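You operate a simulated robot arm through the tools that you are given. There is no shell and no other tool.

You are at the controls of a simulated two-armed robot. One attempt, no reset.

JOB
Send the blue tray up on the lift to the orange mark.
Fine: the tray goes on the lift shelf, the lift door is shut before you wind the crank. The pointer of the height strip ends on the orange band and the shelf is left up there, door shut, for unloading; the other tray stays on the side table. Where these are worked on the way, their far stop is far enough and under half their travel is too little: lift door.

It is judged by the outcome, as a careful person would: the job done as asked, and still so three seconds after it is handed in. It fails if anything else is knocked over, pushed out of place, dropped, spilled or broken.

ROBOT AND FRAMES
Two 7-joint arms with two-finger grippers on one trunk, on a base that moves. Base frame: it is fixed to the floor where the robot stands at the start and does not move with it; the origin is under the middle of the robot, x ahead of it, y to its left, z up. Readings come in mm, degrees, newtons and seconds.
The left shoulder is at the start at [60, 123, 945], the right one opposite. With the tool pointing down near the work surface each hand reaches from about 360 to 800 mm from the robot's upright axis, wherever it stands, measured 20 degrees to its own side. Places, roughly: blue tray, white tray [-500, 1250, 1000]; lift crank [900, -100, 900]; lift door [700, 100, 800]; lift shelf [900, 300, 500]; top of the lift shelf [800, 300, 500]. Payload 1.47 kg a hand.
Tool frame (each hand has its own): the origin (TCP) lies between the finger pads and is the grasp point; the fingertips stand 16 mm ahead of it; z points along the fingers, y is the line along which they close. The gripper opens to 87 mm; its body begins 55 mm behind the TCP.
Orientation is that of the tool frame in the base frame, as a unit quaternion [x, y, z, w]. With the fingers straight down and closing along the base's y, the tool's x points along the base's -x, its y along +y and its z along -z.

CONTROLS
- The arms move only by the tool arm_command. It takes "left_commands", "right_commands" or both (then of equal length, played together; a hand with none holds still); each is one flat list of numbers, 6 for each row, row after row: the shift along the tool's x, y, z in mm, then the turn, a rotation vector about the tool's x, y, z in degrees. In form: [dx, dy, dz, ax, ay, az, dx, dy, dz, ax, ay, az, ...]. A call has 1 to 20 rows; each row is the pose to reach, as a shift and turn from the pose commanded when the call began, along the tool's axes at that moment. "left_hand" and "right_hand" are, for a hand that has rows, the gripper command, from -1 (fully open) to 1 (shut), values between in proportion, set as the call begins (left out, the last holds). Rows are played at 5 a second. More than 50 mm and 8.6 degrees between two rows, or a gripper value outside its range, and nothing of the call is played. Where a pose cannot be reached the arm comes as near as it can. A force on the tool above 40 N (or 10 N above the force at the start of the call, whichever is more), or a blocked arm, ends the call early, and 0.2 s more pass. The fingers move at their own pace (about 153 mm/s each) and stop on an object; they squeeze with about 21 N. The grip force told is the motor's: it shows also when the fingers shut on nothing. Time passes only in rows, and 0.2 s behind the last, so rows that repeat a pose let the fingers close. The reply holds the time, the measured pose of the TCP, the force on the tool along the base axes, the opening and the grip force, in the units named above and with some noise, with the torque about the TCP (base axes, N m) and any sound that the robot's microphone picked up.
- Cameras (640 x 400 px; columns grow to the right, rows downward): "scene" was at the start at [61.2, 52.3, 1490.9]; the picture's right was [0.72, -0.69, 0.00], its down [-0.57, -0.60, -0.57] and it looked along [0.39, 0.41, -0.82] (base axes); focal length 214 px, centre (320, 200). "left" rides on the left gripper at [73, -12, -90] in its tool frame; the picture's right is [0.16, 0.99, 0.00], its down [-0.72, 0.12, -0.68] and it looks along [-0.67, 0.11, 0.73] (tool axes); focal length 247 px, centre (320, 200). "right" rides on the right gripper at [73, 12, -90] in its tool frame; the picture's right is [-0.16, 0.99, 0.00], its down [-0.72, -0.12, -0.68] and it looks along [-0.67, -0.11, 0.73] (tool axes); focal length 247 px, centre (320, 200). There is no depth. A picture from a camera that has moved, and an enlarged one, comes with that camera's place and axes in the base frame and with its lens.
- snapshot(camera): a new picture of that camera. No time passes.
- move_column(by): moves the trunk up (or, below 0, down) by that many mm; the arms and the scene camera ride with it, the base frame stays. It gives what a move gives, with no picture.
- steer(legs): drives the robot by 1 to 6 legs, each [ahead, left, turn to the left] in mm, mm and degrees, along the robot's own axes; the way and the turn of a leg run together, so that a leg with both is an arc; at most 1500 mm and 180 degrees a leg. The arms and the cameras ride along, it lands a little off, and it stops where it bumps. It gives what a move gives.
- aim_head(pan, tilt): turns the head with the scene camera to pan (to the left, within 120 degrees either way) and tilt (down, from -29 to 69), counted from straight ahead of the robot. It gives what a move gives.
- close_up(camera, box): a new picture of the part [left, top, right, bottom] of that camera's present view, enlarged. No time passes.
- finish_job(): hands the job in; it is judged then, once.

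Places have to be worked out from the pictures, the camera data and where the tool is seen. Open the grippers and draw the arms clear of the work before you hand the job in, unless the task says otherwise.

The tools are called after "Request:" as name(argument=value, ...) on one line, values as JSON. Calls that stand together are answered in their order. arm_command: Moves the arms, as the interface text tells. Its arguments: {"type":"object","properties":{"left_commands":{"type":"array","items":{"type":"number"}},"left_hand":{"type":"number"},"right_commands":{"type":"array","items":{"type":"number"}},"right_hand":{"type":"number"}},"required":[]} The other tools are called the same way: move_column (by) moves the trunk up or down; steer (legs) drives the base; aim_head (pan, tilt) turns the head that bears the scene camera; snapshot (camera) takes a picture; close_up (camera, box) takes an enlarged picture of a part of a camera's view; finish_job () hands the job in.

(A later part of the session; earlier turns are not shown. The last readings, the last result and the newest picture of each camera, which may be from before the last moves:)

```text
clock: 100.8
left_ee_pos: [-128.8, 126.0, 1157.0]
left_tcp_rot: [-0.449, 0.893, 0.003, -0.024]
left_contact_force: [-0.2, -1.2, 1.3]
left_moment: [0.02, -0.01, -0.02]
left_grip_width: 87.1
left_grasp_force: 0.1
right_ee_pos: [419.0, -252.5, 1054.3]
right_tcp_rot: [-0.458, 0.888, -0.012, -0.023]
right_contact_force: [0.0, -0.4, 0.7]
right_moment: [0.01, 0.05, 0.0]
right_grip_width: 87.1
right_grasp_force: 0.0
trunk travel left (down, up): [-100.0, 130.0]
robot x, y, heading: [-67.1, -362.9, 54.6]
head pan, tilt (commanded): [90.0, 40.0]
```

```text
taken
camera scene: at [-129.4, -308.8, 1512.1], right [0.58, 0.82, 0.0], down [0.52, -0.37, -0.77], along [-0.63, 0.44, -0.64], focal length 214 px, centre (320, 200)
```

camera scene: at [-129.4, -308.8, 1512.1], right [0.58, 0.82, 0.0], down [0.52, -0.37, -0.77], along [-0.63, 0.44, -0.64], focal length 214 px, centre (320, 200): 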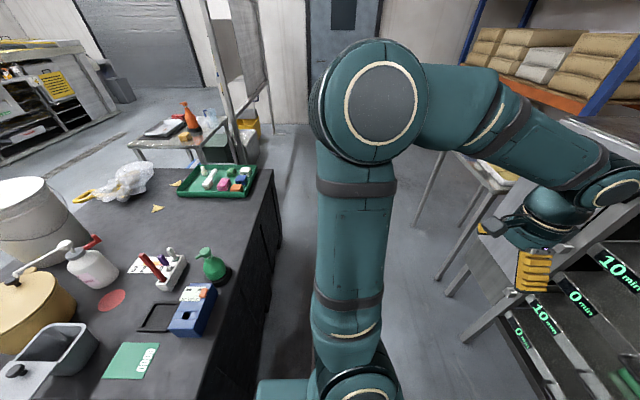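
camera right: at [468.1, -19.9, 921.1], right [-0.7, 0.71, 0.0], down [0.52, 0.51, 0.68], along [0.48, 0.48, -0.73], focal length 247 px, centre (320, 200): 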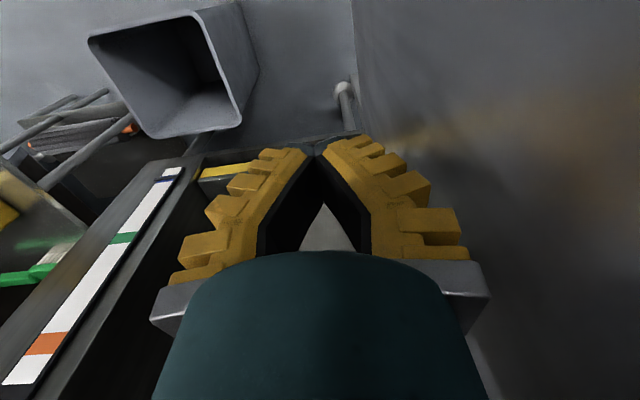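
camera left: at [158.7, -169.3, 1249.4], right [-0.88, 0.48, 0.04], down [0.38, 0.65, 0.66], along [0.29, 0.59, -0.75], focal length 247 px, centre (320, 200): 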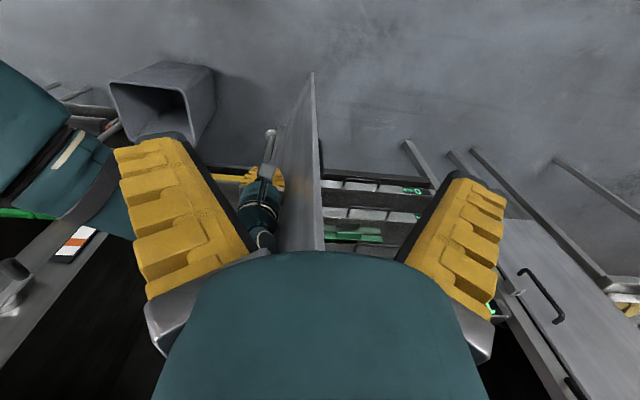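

The robot is at (r 161, n -335) with the table edge about n -690. I continue left past the door, then forward and left toward the side table.

Request:
steer(legs=[[0, 420, 0], [230, 350, -0.4], [0, 400, 0]])

Request:
aim_head(pan=20, tilt=35)

Request:
snapshot(camera="scene")

```text
clock: 111.9
left_ee_pos: [-934.8, 997.5, 1156.7]
left_tcp_rot: [-0.444, 0.896, 0.004, -0.022]
left_contact_force: [-0.5, 0.1, -0.1]
left_moment: [-0.02, -0.02, 0.03]
left_grip_width: 87.1
left_grasp_force: 0.1
right_ee_pos: [-391.8, 613.4, 1054.0]
right_tcp_rot: [-0.453, 0.891, -0.012, -0.023]
right_contact_force: [-0.7, -0.2, -0.2]
right_moment: [-0.01, 0.01, 0.01]
right_grip_width: 87.0
right_grasp_force: 0.1
trunk travel left (down, up): [-100.0, 130.0]
robot x, y, heading: [-879.7, 504.5, 54.0]
head pan, tilt (commanded): [90.0, 40.0]
```

```text
clock: 113.3
left_ee_pos: [-934.2, 998.1, 1157.7]
left_tcp_rot: [-0.444, 0.896, 0.004, -0.023]
left_contact_force: [0.3, 0.1, 1.3]
left_moment: [0.01, 0.0, 0.0]
left_grip_width: 87.0
left_grasp_force: 0.2
right_ee_pos: [-391.3, 613.4, 1054.7]
right_tcp_rot: [-0.453, 0.891, -0.011, -0.024]
right_contact_force: [0.1, -0.6, 0.1]
right_moment: [0.04, 0.01, -0.01]
right_grip_width: 86.8
right_grasp_force: 0.2
trunk travel left (down, up): [-100.0, 130.0]
robot x, y, heading: [-879.6, 505.4, 54.0]
head pan, tilt (commanded): [20.0, 35.0]
```

```text
taken
camera scene: at [-847.6, 597.7, 1519.6], right [0.96, -0.27, 0.0], down [-0.16, -0.55, -0.82], along [0.22, 0.79, -0.57], focal length 214 px, centre (320, 200)
```

scene: 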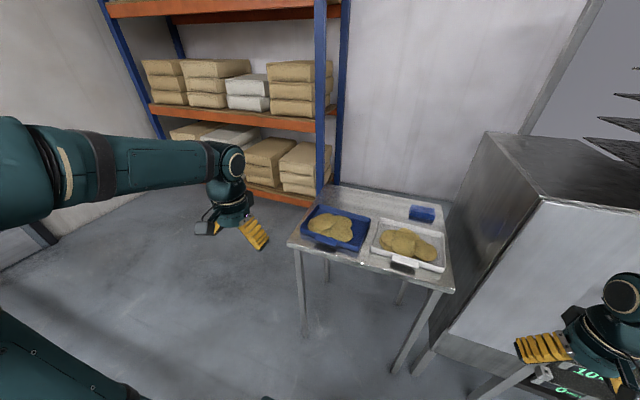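

The side table with the blue tray (left), white tray (right) and a blue box is in view. I zoom in.

Request:
close_up(camera="scene", box=[280, 180, 460, 300])

Request:
close_up(camera="scene", box=[290, 190, 380, 260])

```text
3.33 times, centred on (370, 240) of scene
camera zoom: at [-847.6, 597.7, 1519.6], right [0.96, -0.27, 0.0], down [-0.16, -0.55, -0.82], along [0.22, 0.79, -0.57], focal length 715 px, centre (153, 67)
```

zoom: 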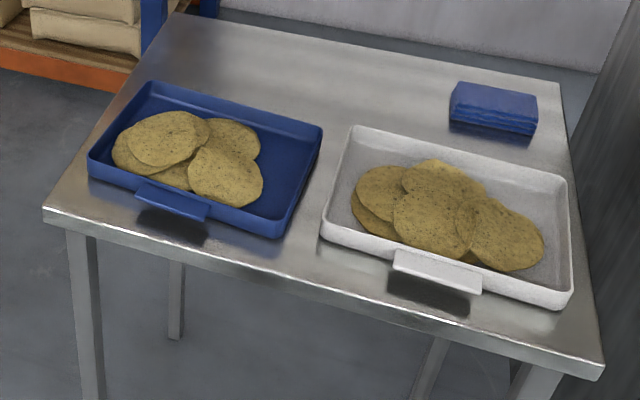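

```text
5.71 times, centred on (335, 225) of scene
camera zoom: at [-847.6, 597.7, 1519.6], right [0.96, -0.27, 0.0], down [-0.16, -0.55, -0.82], along [0.22, 0.79, -0.57], focal length 1226 px, centre (234, 57)
```

zoom: 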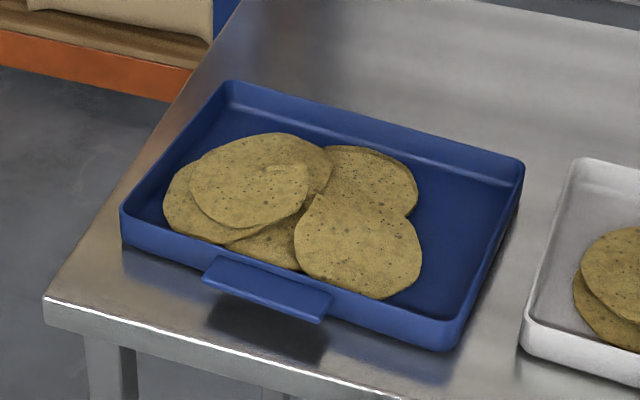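

The blue tray is about 270×180 mm, centred near (r -1212, n 693), with a pull tab on its front and food inside. Since the tray must fit between hands inside the lift, I'll take it by its two long walls from the table's left end, facing along the wall. I drive left and check the space there.

Request:
steer(legs=[[0, 500, 0]])

Request:
aim_head(pan=60, tilt=35)

Request:
snapshot(camera="scene")

Request:
aim_head(pan=10, tilt=35)

Request:
snapshot(camera="scene")

```text
clock: 118.3
left_ee_pos: [-1347.8, 1295.9, 1156.6]
left_tcp_rot: [-0.445, 0.895, 0.003, -0.024]
left_contact_force: [-0.3, 0.1, -0.1]
left_moment: [0.0, 0.0, -0.02]
left_grip_width: 86.8
left_grasp_force: 0.0
right_ee_pos: [-802.8, 912.5, 1054.6]
right_tcp_rot: [-0.454, 0.891, -0.01, -0.023]
right_contact_force: [0.0, -0.5, 0.7]
right_moment: [-0.01, 0.01, 0.0]
right_grip_width: 87.0
right_grasp_force: 0.1
trunk travel left (down, up): [-100.0, 130.0]
robot x, y, heading: [-1290.6, 797.6, 54.4]
head pan, tilt (commanded): [20.0, 35.0]
```

```text
clock: 119.4
left_ee_pos: [-1346.0, 1295.5, 1156.8]
left_tcp_rot: [-0.444, 0.896, 0.004, -0.023]
left_contact_force: [0.7, 0.2, 0.5]
left_moment: [-0.01, 0.03, 0.01]
left_grip_width: 87.0
left_grasp_force: 0.0
right_ee_pos: [-803.1, 911.9, 1053.7]
right_tcp_rot: [-0.454, 0.891, -0.011, -0.023]
right_contact_force: [1.1, 0.2, -0.2]
right_moment: [0.02, 0.02, 0.02]
right_grip_width: 87.1
right_grasp_force: 0.1
trunk travel left (down, up): [-100.0, 130.0]
robot x, y, heading: [-1292.3, 798.6, 54.2]
head pan, tilt (commanded): [60.0, 35.0]
```

```text
taken
camera scene: at [-1319.4, 890.4, 1519.6], right [0.91, 0.41, 0.0], down [0.23, -0.52, -0.82], along [-0.34, 0.75, -0.57], focal length 214 px, centre (320, 200)
```

scene: 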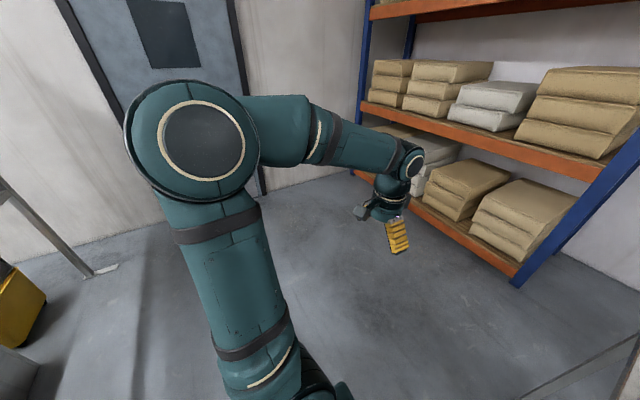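

```text
clock: 120.5
left_ee_pos: [-1346.7, 1294.7, 1157.5]
left_tcp_rot: [-0.446, 0.895, 0.004, -0.023]
left_contact_force: [1.5, 0.0, -0.2]
left_moment: [0.0, 0.01, 0.0]
left_grip_width: 87.0
left_grasp_force: 0.1
right_ee_pos: [-802.1, 912.7, 1053.7]
right_tcp_rot: [-0.454, 0.891, -0.011, -0.023]
right_contact_force: [-0.1, -0.2, 0.1]
right_moment: [0.04, -0.02, 0.01]
right_grip_width: 86.8
right_grasp_force: 0.1
trunk travel left (down, up): [-100.0, 130.0]
robot x, y, heading: [-1293.8, 802.7, 54.3]
head pan, tilt (commanded): [10.0, 35.0]
```

```text
taken
camera scene: at [-1245.1, 889.4, 1519.6], right [0.9, -0.43, 0.0], down [-0.25, -0.52, -0.82], along [0.36, 0.74, -0.57], focal length 214 px, centre (320, 200)
```

scene: 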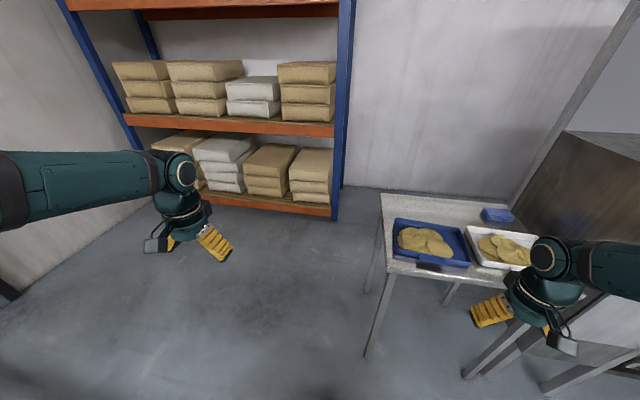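

Plenty of free floor at the table's left end. I zoom on the tray from here to triangulate it.

Request:
close_up(camera="scene", box=[370, 185, 490, 285])

```text
4.00 times, centred on (430, 235) of scene
camera zoom: at [-1245.1, 889.4, 1519.6], right [0.9, -0.43, 0.0], down [-0.25, -0.52, -0.82], along [0.36, 0.74, -0.57], focal length 858 px, centre (-120, 60)
```

zoom: 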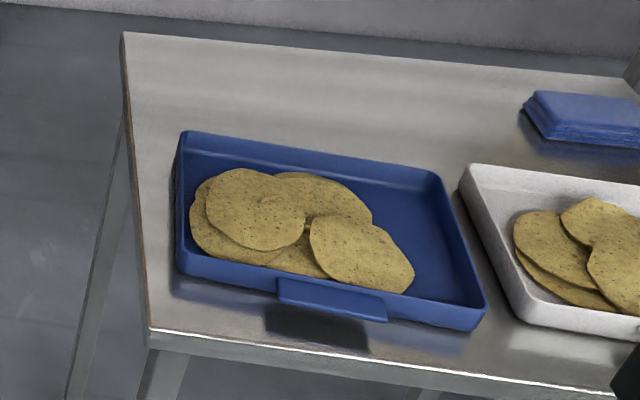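

Triangulation gives rim z≈904, tray centre [-584, 1255], about 258×180 mm with long axis at about -41°. I drive to the table's left end facing -41° with the tray about 540 mm ahead.

Request:
steer(legs=[[0, 230, 0], [0, 0, -95.3], [-75, 600, 0]])

Request:
aim_head(pan=30, tilt=40)

Request:
snapshot(camera="scene")

```text
clock: 132.6
left_ee_pos: [-646.5, 1461.8, 1157.4]
left_tcp_rot: [0.358, 0.934, 0.021, -0.013]
left_contact_force: [-0.3, -0.6, 0.4]
left_moment: [-0.04, -0.03, -0.03]
left_grip_width: 87.0
left_grasp_force: 0.2
right_ee_pos: [-1073.0, 951.2, 1054.7]
right_tcp_rot: [0.349, 0.937, 0.01, -0.024]
right_contact_force: [0.0, 0.2, -0.3]
right_moment: [0.01, -0.02, 0.02]
right_grip_width: 86.9
right_grasp_force: 0.1
trunk travel left (down, up): [-100.0, 130.0]
robot x, y, heading: [-1144.4, 1447.8, -40.5]
head pan, tilt (commanded): [10.0, 35.0]
```

```text
clock: 133.5
left_ee_pos: [-644.8, 1462.6, 1157.7]
left_tcp_rot: [0.357, 0.934, 0.02, -0.013]
left_contact_force: [-0.7, -0.5, 0.0]
left_moment: [-0.02, 0.02, -0.02]
left_grip_width: 86.9
left_grasp_force: 0.1
right_ee_pos: [-1073.5, 952.2, 1054.7]
right_tcp_rot: [0.348, 0.937, 0.01, -0.025]
right_contact_force: [0.1, 0.5, -0.7]
right_moment: [0.0, 0.01, 0.02]
right_grip_width: 87.1
right_grasp_force: 0.0
trunk travel left (down, up): [-100.0, 130.0]
robot x, y, heading: [-1144.6, 1448.0, -40.7]
head pan, tilt (commanded): [30.0, 40.0]
```

```text
taken
camera scene: at [-1049.0, 1424.8, 1512.0], right [-0.18, -0.98, 0.0], down [-0.63, 0.12, -0.77], along [0.75, -0.14, -0.64], focal length 214 px, centre (320, 200)
```

scene: 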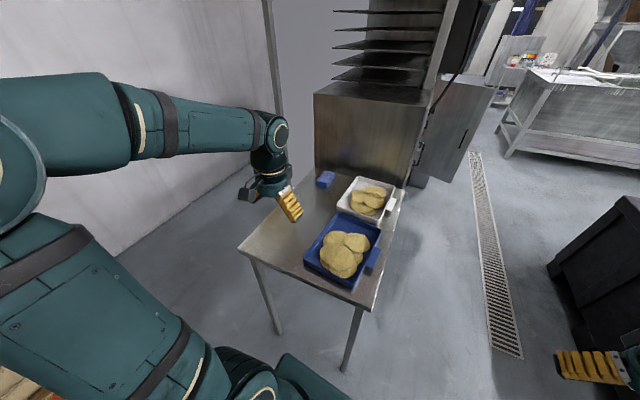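

Everything is clear. I finish the approach: 10 mm ahead, 222 mm left.

Request:
steer(legs=[[10, 222, -0.4]])

Request:
aim_head(pan=0, tilt=50)

Request:
snapshot(camera="scene")

Request:
close_up(camera="scene", box=[230, 120, 410, 240])

```text
clock: 136.1
left_ee_pos: [-492.7, 1622.6, 1156.7]
left_tcp_rot: [0.359, 0.933, 0.018, -0.013]
left_contact_force: [0.3, 1.0, 0.3]
left_moment: [0.0, 0.02, 0.0]
left_grip_width: 86.7
left_grasp_force: 0.1
right_ee_pos: [-921.1, 1114.0, 1054.8]
right_tcp_rot: [0.35, 0.936, 0.01, -0.024]
right_contact_force: [0.4, -0.4, -0.4]
right_moment: [0.01, 0.03, 0.0]
right_grip_width: 86.8
right_grasp_force: 0.1
trunk travel left (down, up): [-100.0, 130.0]
robot x, y, heading: [-990.0, 1609.0, -40.8]
head pan, tilt (commanded): [30.0, 40.0]
```

```text
clock: 137.0
left_ee_pos: [-493.0, 1623.3, 1157.0]
left_tcp_rot: [0.359, 0.933, 0.021, -0.012]
left_contact_force: [0.1, 0.1, -0.2]
left_moment: [0.03, 0.05, 0.0]
left_grip_width: 87.0
left_grasp_force: 0.2
right_ee_pos: [-921.1, 1114.7, 1054.1]
right_tcp_rot: [0.35, 0.936, 0.009, -0.024]
right_contact_force: [0.8, -0.2, -0.6]
right_moment: [0.02, 0.05, -0.03]
right_grip_width: 87.3
right_grasp_force: 0.0
trunk travel left (down, up): [-100.0, 130.0]
robot x, y, heading: [-986.8, 1607.2, -40.5]
head pan, tilt (commanded): [0.0, 50.0]
```

```text
taken
camera scene: at [-921.0, 1553.4, 1497.9], right [-0.65, -0.76, 0.0], down [-0.58, 0.5, -0.64], along [0.49, -0.42, -0.77], focal length 214 px, centre (320, 200)
```

scene: 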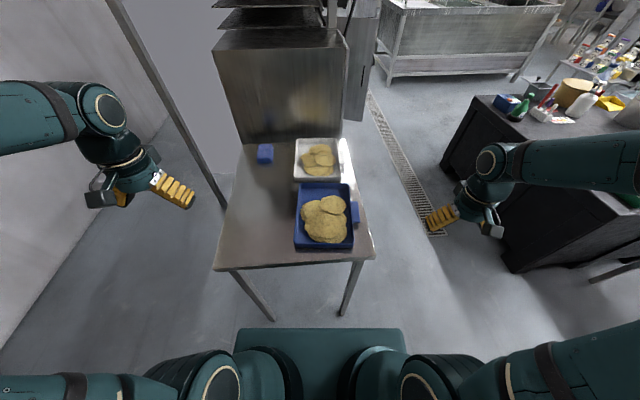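

```text
3.33 times, centred on (320, 180) of scene
camera zoom: at [-921.0, 1553.4, 1497.9], right [-0.65, -0.76, 0.0], down [-0.58, 0.5, -0.64], along [0.49, -0.42, -0.77], focal length 715 px, centre (320, 267)
```

zoom: 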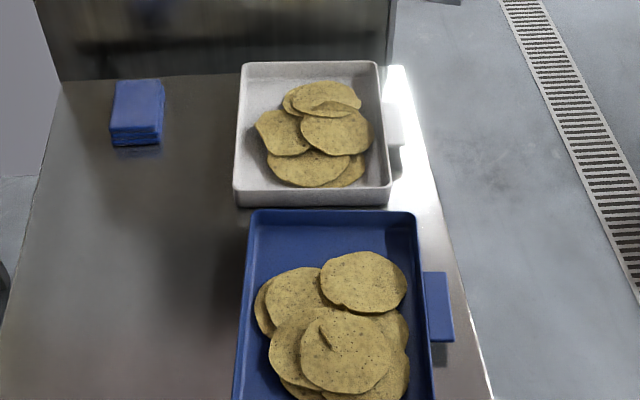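

The tray is now straight ahead and aligned with my heading. I zoom on the whole tray to fix its corners and tab.

Request:
close_up(camera="scene", box=[255, 170, 385, 260])

```text
4.44 times, centred on (320, 215) of scene
camera zoom: at [-921.0, 1553.4, 1497.9], right [-0.65, -0.76, 0.0], down [-0.58, 0.5, -0.64], along [0.49, -0.42, -0.77], focal length 953 px, centre (320, 133)
```

zoom: 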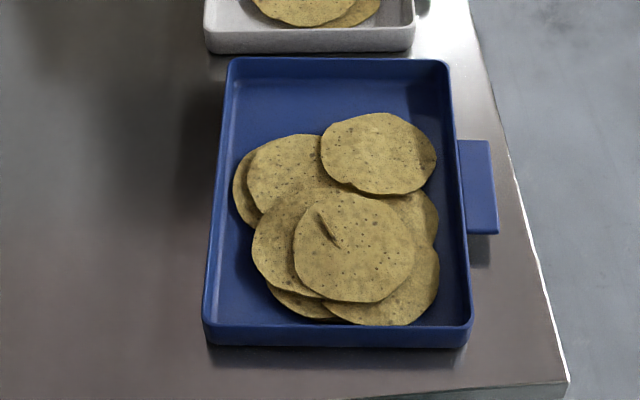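

I have the tray in this frame: left grip point at about [-602, 1385], right grip point (beyond the tab) at about [-574, 1113], rim z≈904, table z≈870. I bring both hands 100 mm above those points with partial opening, levelling the tools.

Request:
arm_command(left_commands=[-8, -25, 15, 0.2, -0.2, 0, -17, -51, 29, 0.3, -0.4, 0, -25, -76, 44, 0.5, -0.7, -0.2, -34, -101, 59, 0.6, -0.9, -0.3, -42, -127, 73, 0.8, -1.1, -0.3, -51, -152, 88, 1, -1.3, -0.4, -59, -177, 103, 1.1, -1.5, -0.5, -68, -203, 117, 1.3, -1.8, -0.5, -76, -228, 132, 1.4, -2, -0.6, -84, -253, 147, 1.6, -2.2, -0.65, -84, -253, 147, 1.6, -2.2, -0.65], left_hand=0, right_commands=[-26, 23, 4, 0, -0.3, 0, -53, 45, 8, 0, -0.6, 0, -79, 68, 12, 0, -0.9, 0.1, -106, 91, 16, 0, -1.2, 0.2, -132, 113, 20, 0, -1.5, 0.2, -159, 136, 25, 0, -1.8, 0.3, -185, 158, 29, 0, -2.1, 0.3, -212, 181, 33, 0, -2.4, 0.3, -238, 204, 37, 0, -2.7, 0.4, -265, 226, 41, 0, -2.9, 0.4, -265, 226, 41, 0, -2.9, 0.4], right_hand=0)

Request:
snapshot(camera="left")

Request:
snapshot(camera="right")

Request:
snapshot(camera="scene")

```text
clock: 139.4
left_ee_pos: [-602.5, 1382.8, 1002.0]
left_tcp_rot: [0.355, 0.935, -0.001, 0.001]
left_contact_force: [-0.3, 0.4, 0.2]
left_moment: [0.0, 0.0, 0.01]
left_grip_width: 49.2
left_grasp_force: 4.7
right_ee_pos: [-576.0, 1111.4, 1002.2]
right_tcp_rot: [0.354, 0.935, 0.001, -0.001]
right_contact_force: [0.4, 0.1, 0.3]
right_moment: [0.0, 0.0, 0.01]
right_grip_width: 49.2
right_grasp_force: 3.9
trunk travel left (down, up): [-100.0, 130.0]
robot x, y, heading: [-988.5, 1608.6, -40.6]
head pan, tilt (commanded): [0.0, 50.0]
```

```text
taken
camera left: at [-664.4, 1421.7, 1090.8], right [0.54, 0.84, 0.0], down [0.62, -0.39, 0.68], along [0.58, -0.37, -0.73], focal length 247 px, centre (320, 200)
```

left: 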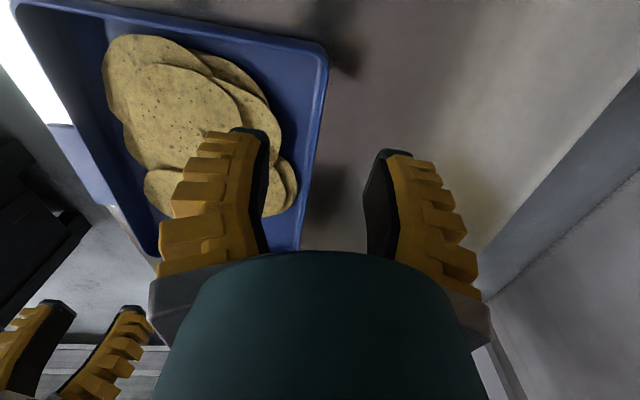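

```text
taken
camera right: at [-621.8, 1167.7, 1092.2], right [0.77, 0.64, 0.0], down [0.47, -0.57, 0.68], along [0.43, -0.52, -0.73], focal length 247 px, centre (320, 200)
```

right: 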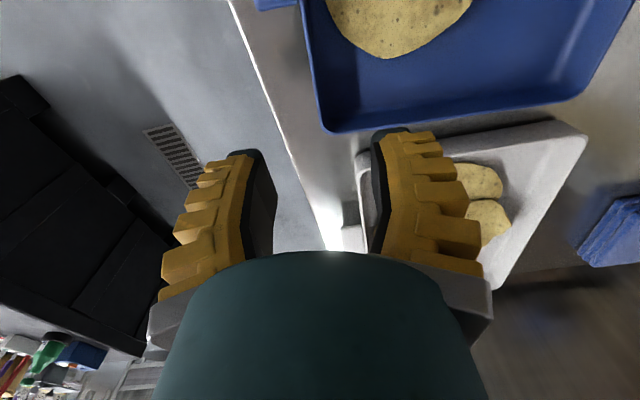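

```text
taken
camera scene: at [-921.8, 1553.9, 1498.0], right [-0.65, -0.76, 0.0], down [-0.58, 0.5, -0.64], along [0.49, -0.42, -0.77], focal length 214 px, centre (320, 200)
```

scene: 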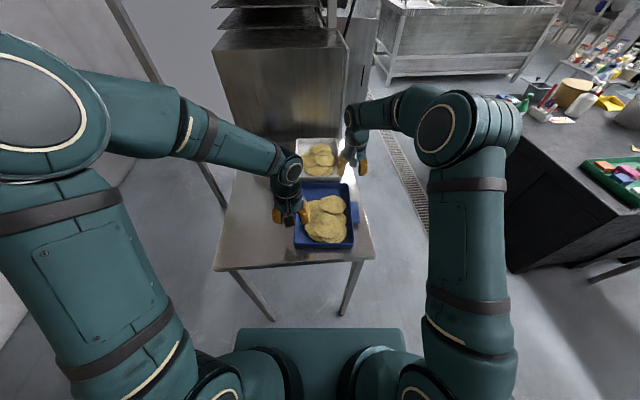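

Both hands sit over the walls (left TCP within ~1 mm of the wall centre, right about 3 mm outside). I lower both 104 mm, shifting the right one 3 mm left.

Request:
arm_command(left_commands=[0, 0, 20, 0, 0, 0, 0, 0, 40, 0, 0, 0, 0, 0, 60, 0, 0, 0, 0, 0, 75, 0, 0, 0, 0, 0, 90, 0, 0, 0, 0, 0, 104, 0, 0, 0, 0, 0, 104, 0, 0, 0], left_hand=0, right_commands=[0, 1, 20, 0, 0, 0, 0, 2, 40, 0, 0, 0, 0, 3, 60, 0, 0, 0, 0, 3, 75, 0, 0, 0, 0, 3, 90, 0, 0, 0, 0, 3, 104, 0, 0, 0, 0, 3, 104, 0, 0, 0], right_hand=0)

Request:
snapshot(camera="left")

Request:
snapshot(camera="right")

```text
clock: 141.0
left_ee_pos: [-601.6, 1385.0, 896.8]
left_tcp_rot: [0.356, 0.934, -0.002, 0.002]
left_contact_force: [2.6, -3.2, 22.4]
left_moment: [-0.63, 0.54, -0.18]
left_grip_width: 56.0
left_grasp_force: 7.8
right_ee_pos: [-572.7, 1114.9, 898.6]
right_tcp_rot: [0.353, 0.936, 0.002, 0.002]
right_contact_force: [0.5, 0.2, 12.3]
right_moment: [0.3, -0.3, -0.09]
right_grip_width: 51.7
right_grasp_force: 5.4
trunk travel left (down, up): [-100.0, 130.0]
robot x, y, heading: [-987.9, 1609.2, -40.6]
head pan, tilt (commanded): [0.0, 50.0]
```

```text
taken
camera left: at [-663.8, 1424.2, 986.0], right [0.54, 0.84, 0.0], down [0.62, -0.39, 0.68], along [0.58, -0.37, -0.73], focal length 247 px, centre (320, 200)
```

left: 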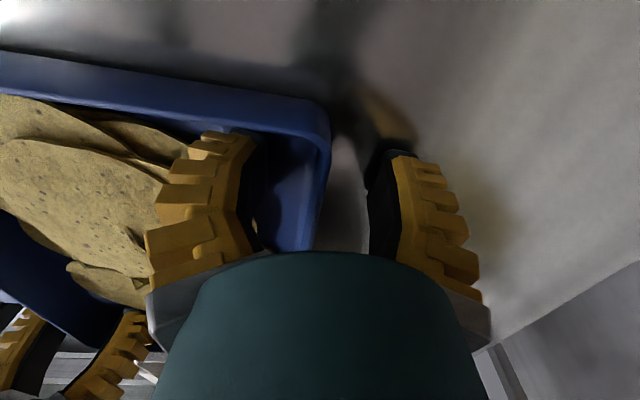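

```text
taken
camera right: at [-619.5, 1171.3, 988.4], right [0.77, 0.64, 0.0], down [0.46, -0.57, 0.68], along [0.44, -0.52, -0.73], focal length 247 px, centre (320, 200)
```

right: 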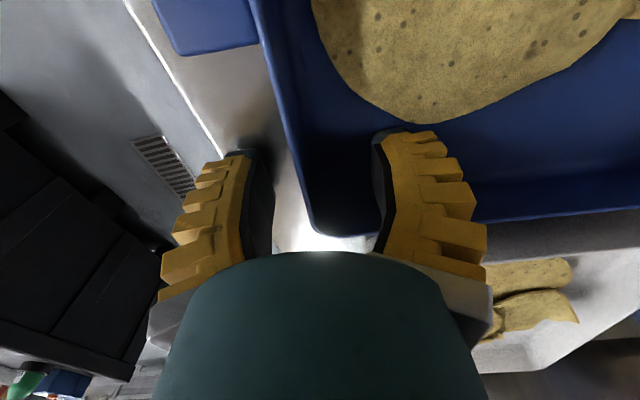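

The inner finger tips touch the tray floor lightly (22 N and 12 N up). I raise both 6 mm and then close both grippers on the walls.

Request:
arm_command(left_commands=[0, 0, -6, 0, 0, 0, 0, 0, -6, 0, 0, 0], left_hand=0, right_commands=[0, 0, -5, 0, 0, 0, 0, 0, -5, 0, 0, 0], right_hand=0)

Request:
arm_command(left_commands=[0, 0, 0, 0, 0, 0, 0, 0, 0, 0, 0, 0, 0, 0, 0, 0, 0, 0, 0, 0, 0, 0, 0, 0], left_hand=1, right_commands=[0, 0, 0, 0, 0, 0, 0, 0, 0, 0, 0, 0, 0, 0, 0, 0, 0, 0, 0, 0, 0, 0, 0, 0], right_hand=1)

Request:
snapshot(camera="left")

Request:
snapshot(camera="right")

```text
clock: 141.6
left_ee_pos: [-601.1, 1387.0, 901.0]
left_tcp_rot: [0.355, 0.935, 0.0, -0.001]
left_contact_force: [-0.5, 0.4, 0.0]
left_moment: [-0.01, 0.01, -0.01]
left_grip_width: 49.1
left_grasp_force: 3.6
right_ee_pos: [-572.7, 1114.0, 900.0]
right_tcp_rot: [0.353, 0.936, 0.001, -0.002]
right_contact_force: [-0.2, -0.6, 0.1]
right_moment: [0.01, 0.0, 0.01]
right_grip_width: 49.0
right_grasp_force: 3.7
trunk travel left (down, up): [-100.0, 130.0]
robot x, y, heading: [-988.7, 1610.3, -40.7]
head pan, tilt (commanded): [0.0, 50.0]
```

```text
clock: 142.6
left_ee_pos: [-600.0, 1385.7, 902.6]
left_tcp_rot: [0.355, 0.935, 0.0, 0.0]
left_contact_force: [1.2, 3.6, 3.7]
left_moment: [0.11, 0.08, 0.11]
left_grip_width: 6.2
left_grasp_force: 21.1
right_ee_pos: [-572.5, 1114.7, 901.6]
right_tcp_rot: [0.353, 0.935, 0.001, -0.002]
right_contact_force: [-2.5, -4.0, 2.9]
right_moment: [0.08, 0.16, 0.15]
right_grip_width: 6.0
right_grasp_force: 20.7
trunk travel left (down, up): [-100.0, 130.0]
robot x, y, heading: [-989.2, 1610.7, -40.8]
head pan, tilt (commanded): [0.0, 50.0]
```

```text
taken
camera left: at [-662.5, 1424.7, 991.3], right [0.54, 0.84, 0.0], down [0.62, -0.39, 0.68], along [0.57, -0.36, -0.73], focal length 247 px, centre (320, 200)
```

left: 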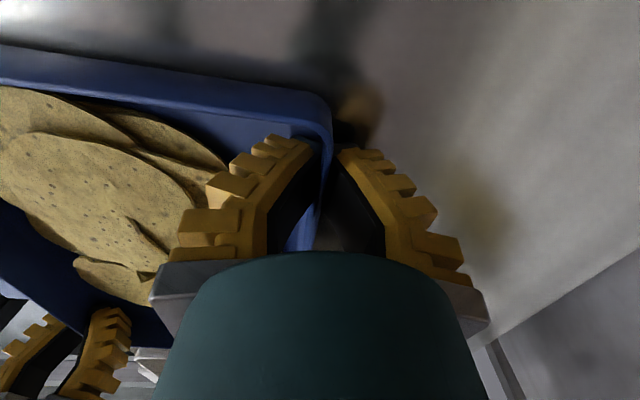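

```text
taken
camera right: at [-619.2, 1170.6, 991.8], right [0.77, 0.64, 0.0], down [0.47, -0.57, 0.68], along [0.43, -0.52, -0.73], focal length 247 px, centre (320, 200)
```

right: 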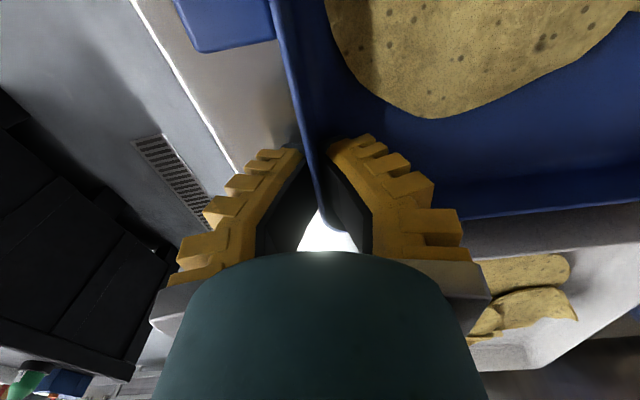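

Both grippers hold the tray walls (about 6 mm, 21 N each). I lift slowly 40 mm and check.

Request:
arm_command(left_commands=[0, 0, -5, 0, 0, 0, 0, 0, -10, 0, 0, 0, 0, 0, -20, 0, 0, 0, 0, 0, -30, 0, 0, 0, 0, 0, -40, 0, 0, 0, 0, 0, -40, 0, 0, 0], left_hand=1, right_commands=[0, 0, -5, 0, 0, 0, 0, 0, -10, 0, 0, 0, 0, 0, -20, 0, 0, 0, 0, 0, -30, 0, 0, 0, 0, 0, -40, 0, 0, 0, 0, 0, -40, 0, 0, 0], right_hand=1)

Request:
close_up(camera="scene", box=[220, 120, 420, 260])

Request:
snapshot(camera="right")

Request:
snapshot(camera="left")

```text
clock: 144.0
left_ee_pos: [-601.2, 1386.0, 941.2]
left_tcp_rot: [0.354, 0.935, 0.001, -0.001]
left_contact_force: [-0.8, 9.6, -0.9]
left_moment: [-0.01, -0.1, 0.12]
left_grip_width: 5.8
left_grasp_force: 20.7
right_ee_pos: [-572.9, 1113.0, 941.4]
right_tcp_rot: [0.353, 0.936, 0.001, 0.001]
right_contact_force: [0.5, -9.9, -1.7]
right_moment: [-0.02, 0.07, 0.1]
right_grip_width: 5.9
right_grasp_force: 20.8
trunk travel left (down, up): [-100.0, 130.0]
robot x, y, heading: [-987.7, 1605.7, -40.8]
head pan, tilt (commanded): [0.0, 50.0]
```

```text
2.86 times, centred on (320, 190) of scene
camera zoom: at [-920.7, 1552.9, 1497.8], right [-0.65, -0.76, 0.0], down [-0.58, 0.5, -0.64], along [0.49, -0.42, -0.77], focal length 613 px, centre (320, 229)
```

zoom: 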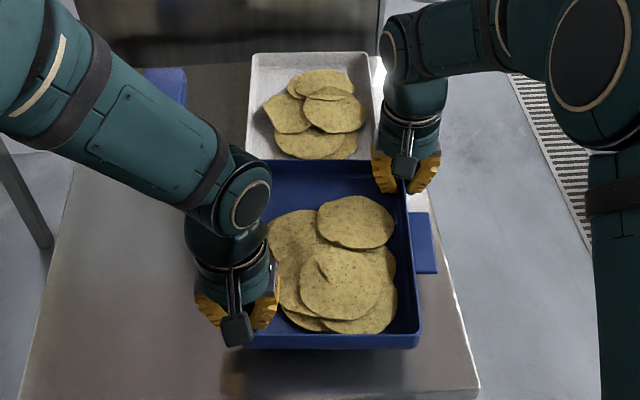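

```text
taken
camera right: at [-619.3, 1170.7, 1030.3], right [0.77, 0.64, 0.0], down [0.47, -0.57, 0.68], along [0.43, -0.52, -0.73], focal length 247 px, centre (320, 200)
```

right: 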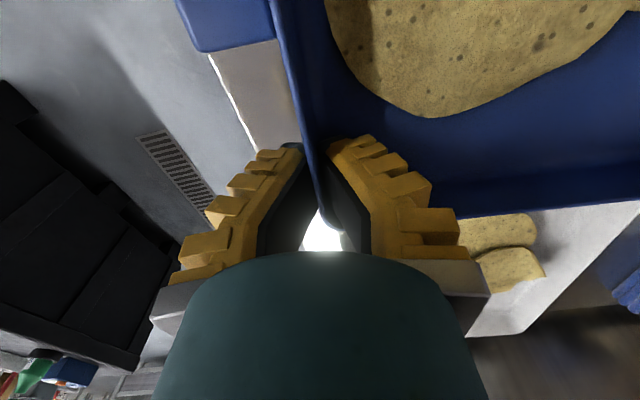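

```text
taken
camera left: at [-662.8, 1424.4, 1030.6], right [0.54, 0.84, 0.0], down [0.62, -0.39, 0.68], along [0.57, -0.36, -0.73], focal length 247 px, centre (320, 200)
```

left: 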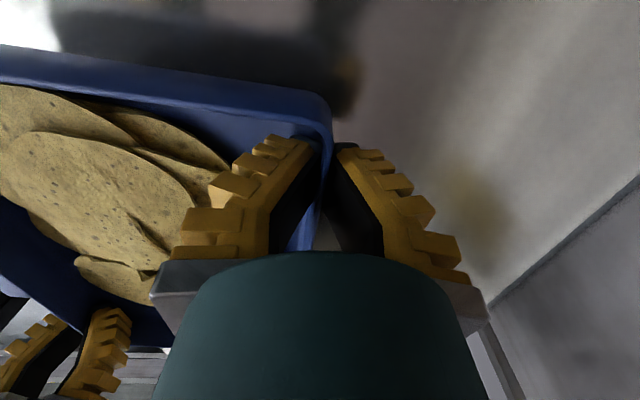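

The tray is lifted level and light (about 2.6 N in total). I raise it another 100 mm, then back off 60 mm and drive away from the table toward n≈-300.

Request:
arm_command(left_commands=[0, 0, -20, 0, 0, 0, 0, 0, -40, 0, 0, 0, 0, 0, -60, 0, 0, 0, 0, 0, -80, 0, 0, 0, 0, 0, -100, 0, 0, 0, 0, 0, -100, 0, 0, 0], left_hand=1, right_commands=[0, 0, -20, 0, 0, 0, 0, 0, -40, 0, 0, 0, 0, 0, -60, 0, 0, 0, 0, 0, -80, 0, 0, 0, 0, 0, -100, 0, 0, 0, 0, 0, -100, 0, 0, 0], right_hand=1)

Request:
steer(legs=[[-60, 0, 0], [44, -510, 0]])

Request:
snapshot(camera="scene")

```text
clock: 145.4
left_ee_pos: [-601.5, 1385.6, 1040.9]
left_tcp_rot: [0.354, 0.935, 0.0, 0.0]
left_contact_force: [-0.8, 13.1, -2.3]
left_moment: [0.11, -0.03, 0.09]
left_grip_width: 5.8
left_grasp_force: 20.8
right_ee_pos: [-571.9, 1113.9, 1040.2]
right_tcp_rot: [0.354, 0.935, 0.001, -0.001]
right_contact_force: [0.0, -13.9, -2.6]
right_moment: [-0.09, 0.0, 0.12]
right_grip_width: 5.9
right_grasp_force: 21.3
trunk travel left (down, up): [-100.0, 130.0]
robot x, y, heading: [-987.8, 1610.1, -40.7]
head pan, tilt (commanded): [0.0, 50.0]
```

```text
clock: 150.9
left_ee_pos: [-952.6, 1007.6, 1043.7]
left_tcp_rot: [0.361, 0.933, 0.001, 0.0]
left_contact_force: [0.1, 7.6, -1.9]
left_moment: [0.04, 0.01, 0.14]
left_grip_width: 5.9
left_grasp_force: 21.2
right_ee_pos: [-927.7, 737.2, 1040.0]
right_tcp_rot: [0.36, 0.933, 0.001, 0.0]
right_contact_force: [-0.7, -6.7, -2.2]
right_moment: [-0.06, -0.02, 0.16]
right_grip_width: 5.9
right_grasp_force: 20.9
trunk travel left (down, up): [-100.0, 130.0]
robot x, y, heading: [-1335.0, 1236.6, -41.4]
head pan, tilt (commanded): [0.0, 50.0]
```

```text
taken
camera scene: at [-1269.8, 1179.6, 1497.8], right [-0.66, -0.75, 0.0], down [-0.57, 0.51, -0.64], along [0.48, -0.43, -0.77], focal length 214 px, centre (320, 200)
```

scene: 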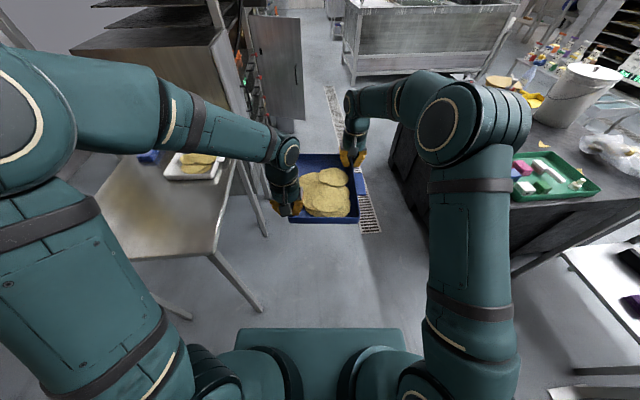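

The tray rides steadily. I continue to n≈-270, align the heading with the wall (-35.8°), and go forward 1000 mm.

Request:
steer(legs=[[48, -490, 0], [0, 0, 5.6], [700, 0, 0]])

Request:
aim_head(pan=0, tilt=35)

Request:
snapshot(camera="scene")

```text
clock: 159.6
left_ee_pos: [-677.1, 248.6, 1043.1]
left_tcp_rot: [0.313, 0.95, 0.001, 0.0]
left_contact_force: [0.3, 1.5, -2.2]
left_moment: [0.03, 0.01, 0.17]
left_grip_width: 6.1
left_grasp_force: 20.9
right_ee_pos: [-625.7, -17.3, 1040.8]
right_tcp_rot: [0.312, 0.95, 0.001, 0.0]
right_contact_force: [-0.7, -1.5, -2.2]
right_moment: [0.0, -0.07, 0.12]
right_grip_width: 6.0
right_grasp_force: 20.9
trunk travel left (down, up): [-100.0, 130.0]
robot x, y, heading: [-1079.9, 441.0, -35.9]
head pan, tilt (commanded): [0.0, 50.0]
```

```text
clock: 160.4
left_ee_pos: [-676.9, 249.2, 1043.4]
left_tcp_rot: [0.313, 0.95, 0.001, 0.0]
left_contact_force: [1.3, 0.0, -1.7]
left_moment: [-0.09, -0.1, 0.15]
left_grip_width: 5.9
left_grasp_force: 20.8
right_ee_pos: [-625.6, -15.9, 1039.8]
right_tcp_rot: [0.314, 0.949, 0.002, 0.0]
right_contact_force: [-1.8, 0.5, -2.0]
right_moment: [0.0, 0.05, 0.14]
right_grip_width: 5.9
right_grasp_force: 21.1
trunk travel left (down, up): [-100.0, 130.0]
robot x, y, heading: [-1082.4, 439.6, -35.6]
head pan, tilt (commanded): [0.0, 35.0]
```

```text
taken
camera scene: at [-1001.2, 382.2, 1519.5], right [-0.58, -0.81, 0.0], down [-0.47, 0.34, -0.82], along [0.66, -0.48, -0.57], focal length 214 px, centre (320, 200)
```

scene: 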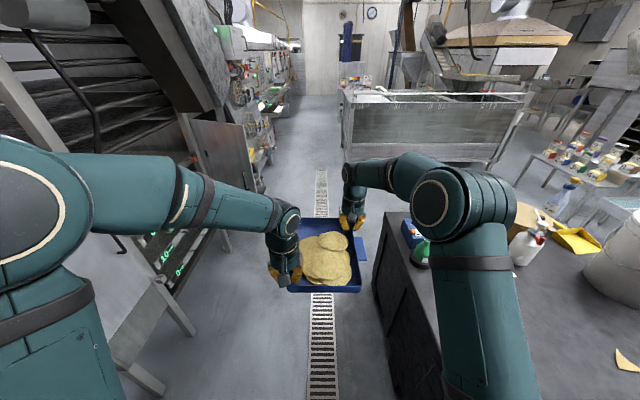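

Clear lane ahead: the black table's edge is at n≈-666 to -709 and the door is at left. I drive forward 1300 mm.

Request:
steer(legs=[[1300, 0, 0]])

Request:
snapshot(camera="scene")

```text
clock: 167.0
left_ee_pos: [388.9, -531.6, 1043.1]
left_tcp_rot: [0.317, 0.948, 0.0, 0.0]
left_contact_force: [1.5, 0.3, -1.5]
left_moment: [0.04, -0.02, 0.18]
left_grip_width: 5.8
left_grasp_force: 20.9
right_ee_pos: [438.1, -798.6, 1040.3]
right_tcp_rot: [0.316, 0.949, 0.001, 0.0]
right_contact_force: [-1.5, -0.7, -2.1]
right_moment: [0.02, -0.01, 0.17]
right_grip_width: 6.2
right_grasp_force: 21.3
trunk travel left (down, up): [-100.0, 130.0]
robot x, y, heading: [-16.9, -337.9, -36.1]
head pan, tilt (commanded): [0.0, 35.0]
```

```text
taken
camera scene: at [67.1, -396.1, 1519.5], right [-0.59, -0.81, 0.0], down [-0.46, 0.34, -0.82], along [0.66, -0.48, -0.57], focal length 214 px, centre (320, 200)
```

scene: 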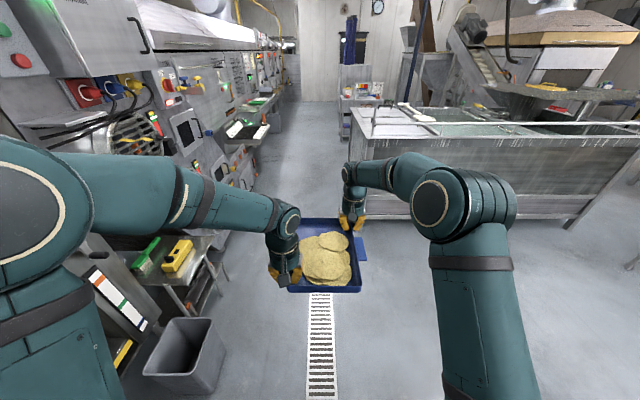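

Robot is at (r 184, n -284). I go forward 460 mm to r≈640 and turn left 90° to face the lift.

Request:
steer(legs=[[460, 0, 0], [0, 0, 45], [0, 0, 45.2]])

Request:
snapshot(camera="scene")

```text
clock: 174.0
left_ee_pos: [539.9, -199.0, 1043.1]
left_tcp_rot: [-0.458, 0.889, 0.0, 0.0]
left_contact_force: [-2.1, 1.6, -1.5]
left_moment: [0.06, -0.01, 0.13]
left_grip_width: 6.2
left_grasp_force: 21.0
right_ee_pos: [804.9, -143.0, 1039.7]
right_tcp_rot: [-0.458, 0.889, 0.0, -0.001]
right_contact_force: [1.0, 0.0, -2.4]
right_moment: [-0.04, 0.01, 0.14]
right_grip_width: 6.0
right_grasp_force: 21.3
trunk travel left (down, up): [-100.0, 130.0]
robot x, y, heading: [358.1, -606.9, 55.4]
head pan, tilt (commanded): [0.0, 35.0]
```

```text
taken
camera scene: at [415.2, -526.5, 1519.6], right [0.82, -0.57, 0.0], down [-0.33, -0.47, -0.82], along [0.47, 0.67, -0.57], focal length 214 px, centre (320, 200)
```

scene: 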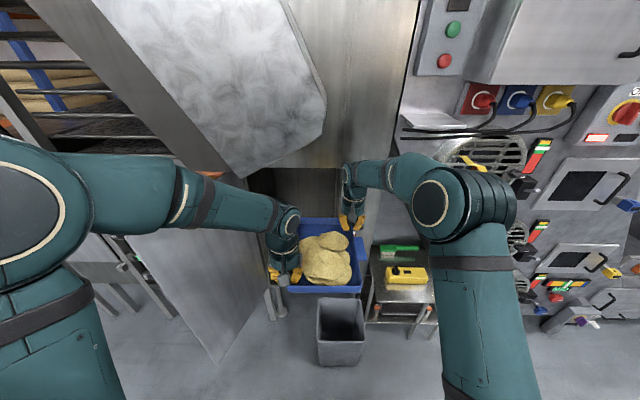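

Facing the lift with the tray centred near (r 645, n 255). I lower the trunk 100 mm, then lower the tray and shift it 117 mm left relative to the robot, watching the left elbow.

Request:
move_column(by=-100)

Request:
arm_command(left_commands=[0, 12, 22, 0, 0, 0, 0, 24, 44, 0, 0, 0, 0, 36, 66, 0, 0, 0, 0, 48, 88, 0, 0, 0, 0, 60, 110, 0, 0, 0, 0, 72, 132, 0, 0, 0, 0, 84, 154, 0, 0, 0, 0, 96, 176, 0, 0, 0, 0, 108, 198, 0, 0, 0, 0, 117, 220, 0, 0, 0], left_hand=1, right_commands=[0, 12, 22, 0, 0, 0, 0, 24, 44, 0, 0, 0, 0, 36, 66, 0, 0, 0, 0, 48, 88, 0, 0, 0, 0, 60, 110, 0, 0, 0, 0, 72, 132, 0, 0, 0, 0, 84, 154, 0, 0, 0, 0, 96, 176, 0, 0, 0, 0, 108, 198, 0, 0, 0, 0, 117, 220, 0, 0, 0], right_hand=1)

Request:
snapshot(camera="scene")

```text
clock: 175.3
left_ee_pos: [540.4, -198.9, 943.6]
left_tcp_rot: [-0.458, 0.889, 0.0, 0.001]
left_contact_force: [0.3, 1.5, -2.1]
left_moment: [0.21, -0.12, 0.18]
left_grip_width: 6.2
left_grasp_force: 20.4
right_ee_pos: [806.1, -141.7, 941.0]
right_tcp_rot: [-0.459, 0.889, 0.0, -0.002]
right_contact_force: [0.4, -1.1, -1.7]
right_moment: [-0.14, 0.08, 0.15]
right_grip_width: 5.9
right_grasp_force: 21.0
trunk travel left (down, up): [0.0, 230.0]
robot x, y, heading: [356.0, -610.8, 54.9]
head pan, tilt (commanded): [0.0, 35.0]
```

```text
clock: 177.5
left_ee_pos: [444.8, -131.9, 721.3]
left_tcp_rot: [-0.458, 0.889, 0.0, 0.0]
left_contact_force: [-4.8, -0.2, -1.4]
left_moment: [-0.16, 0.15, 0.16]
left_grip_width: 5.8
left_grasp_force: 21.0
right_ee_pos: [709.4, -74.5, 722.9]
right_tcp_rot: [-0.459, 0.888, 0.001, -0.002]
right_contact_force: [5.5, -0.8, -2.1]
right_moment: [0.23, -0.2, 0.17]
right_grip_width: 6.0
right_grasp_force: 20.5
trunk travel left (down, up): [0.0, 230.0]
robot x, y, heading: [355.9, -612.4, 55.0]
head pan, tilt (commanded): [0.0, 35.0]
```

```text
taken
camera scene: at [415.5, -526.1, 1419.5], right [0.82, -0.57, 0.0], down [-0.33, -0.47, -0.82], along [0.47, 0.67, -0.57], focal length 214 px, centre (320, 200)
```

scene: 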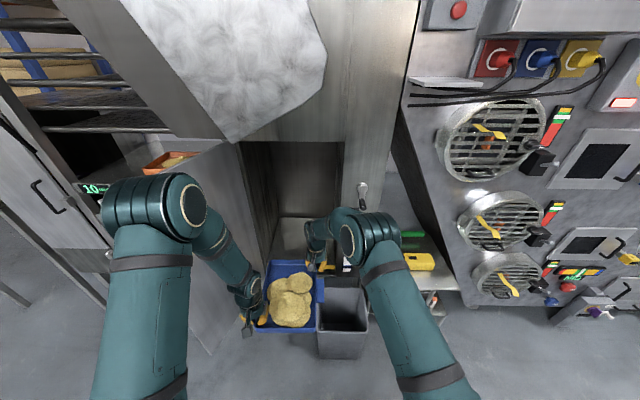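

The left elbow sits about r 346, n 100, z 1200, just clear of the door line. I lower the tray another 160 mm and extend it 70 mm forward, which should bring the elbow in.

Request:
arm_command(left_commands=[-7, 0, 16, 0, 0, 0, -14, 0, 32, 0, 0, 0, -21, 0, 48, 0, 0, 0, -28, 0, 64, 0, 0, 0, -35, 0, 80, 0, 0, 0, -42, 0, 96, 0, 0, 0, -49, 0, 112, 0, 0, 0, -56, 0, 128, 0, 0, 0, -63, 0, 144, 0, 0, 0, -70, 0, 160, 0, 0, 0], left_hand=1, right_commands=[-7, 0, 16, 0, 0, 0, -14, 0, 32, 0, 0, 0, -21, 0, 48, 0, 0, 0, -28, 0, 64, 0, 0, 0, -35, 0, 80, 0, 0, 0, -42, 0, 96, 0, 0, 0, -49, 0, 112, 0, 0, 0, -56, 0, 128, 0, 0, 0, -63, 0, 144, 0, 0, 0, -70, 0, 160, 0, 0, 0], right_hand=1)

Request:
snapshot(camera="scene")

Request:
snapshot(camera="right")

```text
clock: 179.7
left_ee_pos: [487.5, -74.2, 562.2]
left_tcp_rot: [-0.458, 0.889, -0.001, 0.001]
left_contact_force: [-10.3, -1.1, -2.2]
left_moment: [0.07, 0.03, -0.05]
left_grip_width: 5.8
left_grasp_force: 21.1
right_ee_pos: [745.9, -33.4, 559.9]
right_tcp_rot: [-0.458, 0.889, 0.0, -0.002]
right_contact_force: [11.9, 2.1, -2.1]
right_moment: [-0.05, -0.02, -0.03]
right_grip_width: 6.2
right_grasp_force: 21.3
right hand out of reach, approached as far as the arm can: row 9, 10
trunk travel left (down, up): [0.0, 230.0]
robot x, y, heading: [358.9, -611.1, 55.6]
head pan, tilt (commanded): [0.0, 35.0]
```

```text
taken
camera scene: at [415.9, -526.0, 1419.4], right [0.82, -0.57, 0.0], down [-0.33, -0.47, -0.82], along [0.47, 0.67, -0.57], focal length 214 px, centre (320, 200)
```

scene: 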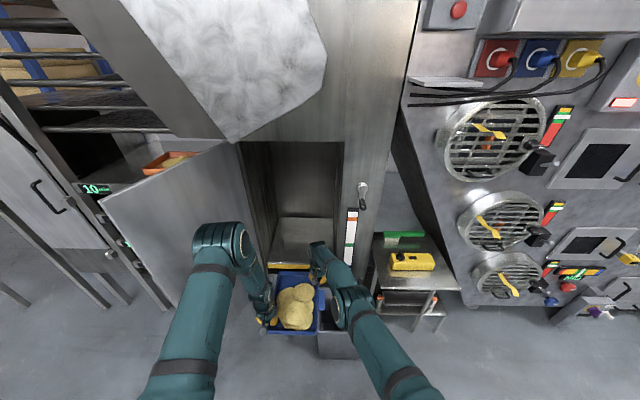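

```text
taken
camera right: at [694.6, -87.1, 652.0], right [-0.71, 0.7, 0.0], down [0.52, 0.52, 0.68], along [0.47, 0.48, -0.74], focal length 247 px, centre (320, 200)
```

right: 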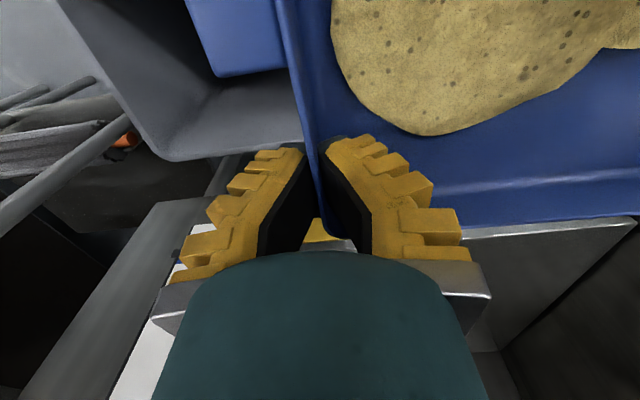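

The right hand reached its limit about 16 mm short, so the tray shifted slightly in the grip. I zoom in to check the tray's pose relative to the hands and the shelf.

Request:
close_up(camera="scene", box=[240, 200, 380, 350])

Request:
snapshot(camera="left")

```text
2.67 times, centred on (310, 275) of scene
camera zoom: at [415.9, -526.0, 1419.4], right [0.82, -0.57, 0.0], down [-0.33, -0.47, -0.82], along [0.47, 0.67, -0.57], focal length 572 px, centre (347, 0)
```

zoom: 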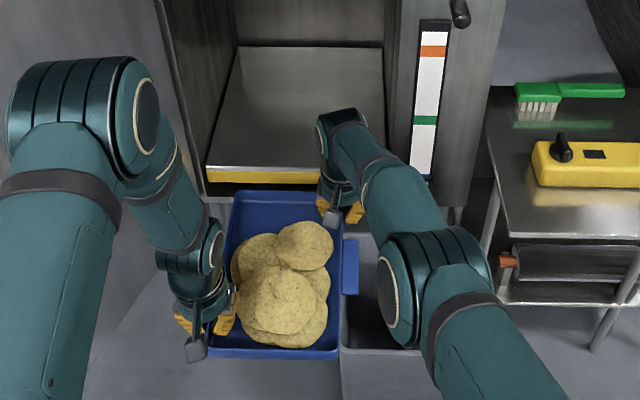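

```text
taken
camera left: at [454.6, -140.9, 651.4], right [-0.9, 0.44, 0.0], down [0.33, 0.66, 0.68], along [0.3, 0.61, -0.73], focal length 247 px, centre (320, 200)
```

left: 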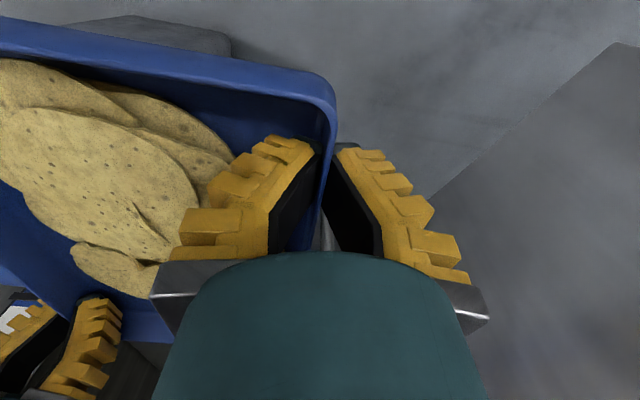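

The tray is level, centred near r 531, n 312, and the shelf spans r≈349–717, n≈557–938. I straighten the heading by 1°, shift 20 mm left and move ahead 130 mm.

Request:
steer(legs=[[0, 20, -1], [130, 0, 0]])

Request:
snapshot(camera="scene")

Request:
snapshot(camera="right")

```text
clock: 181.4
left_ee_pos: [556.0, 38.1, 561.7]
left_tcp_rot: [-0.45, 0.893, 0.0, 0.0]
left_contact_force: [-2.9, -0.4, -1.6]
left_moment: [0.02, 0.04, -0.05]
left_grip_width: 6.0
left_grasp_force: 20.8
right_ee_pos: [815.9, 74.0, 561.7]
right_tcp_rot: [-0.451, 0.892, 0.0, -0.002]
right_contact_force: [3.0, 1.0, -2.4]
right_moment: [0.02, -0.03, -0.05]
right_grip_width: 6.2
right_grasp_force: 20.8
trunk travel left (down, up): [0.0, 230.0]
robot x, y, heading: [416.9, -493.1, 54.2]
head pan, tilt (commanded): [0.0, 35.0]
```

```text
taken
camera scene: at [476.1, -411.7, 1419.4], right [0.81, -0.58, 0.0], down [-0.34, -0.47, -0.82], along [0.48, 0.66, -0.57], focal length 214 px, centre (320, 200)
```

scene: 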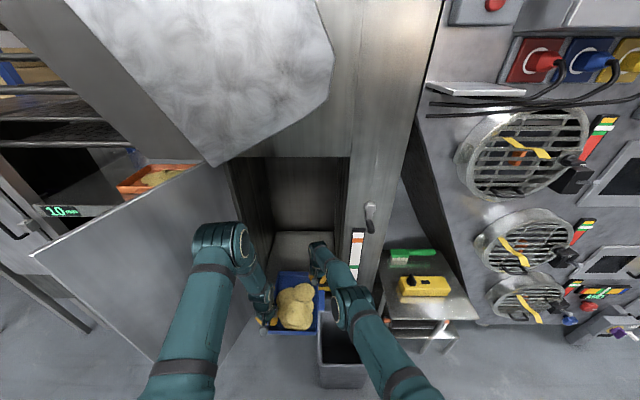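

```text
taken
camera right: at [762.7, 21.8, 651.9], right [-0.7, 0.71, 0.0], down [0.53, 0.51, 0.68], along [0.48, 0.48, -0.74], focal length 247 px, centre (320, 200)
```

right: 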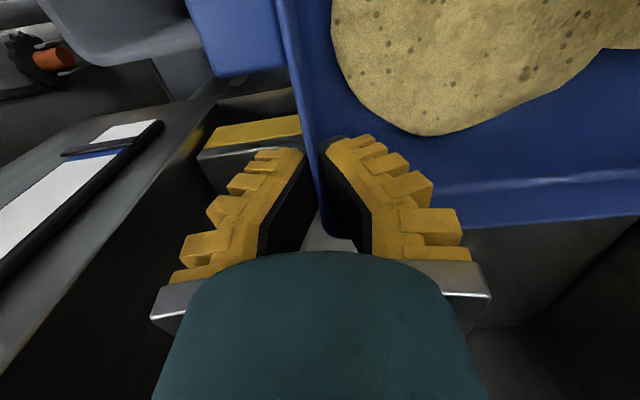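

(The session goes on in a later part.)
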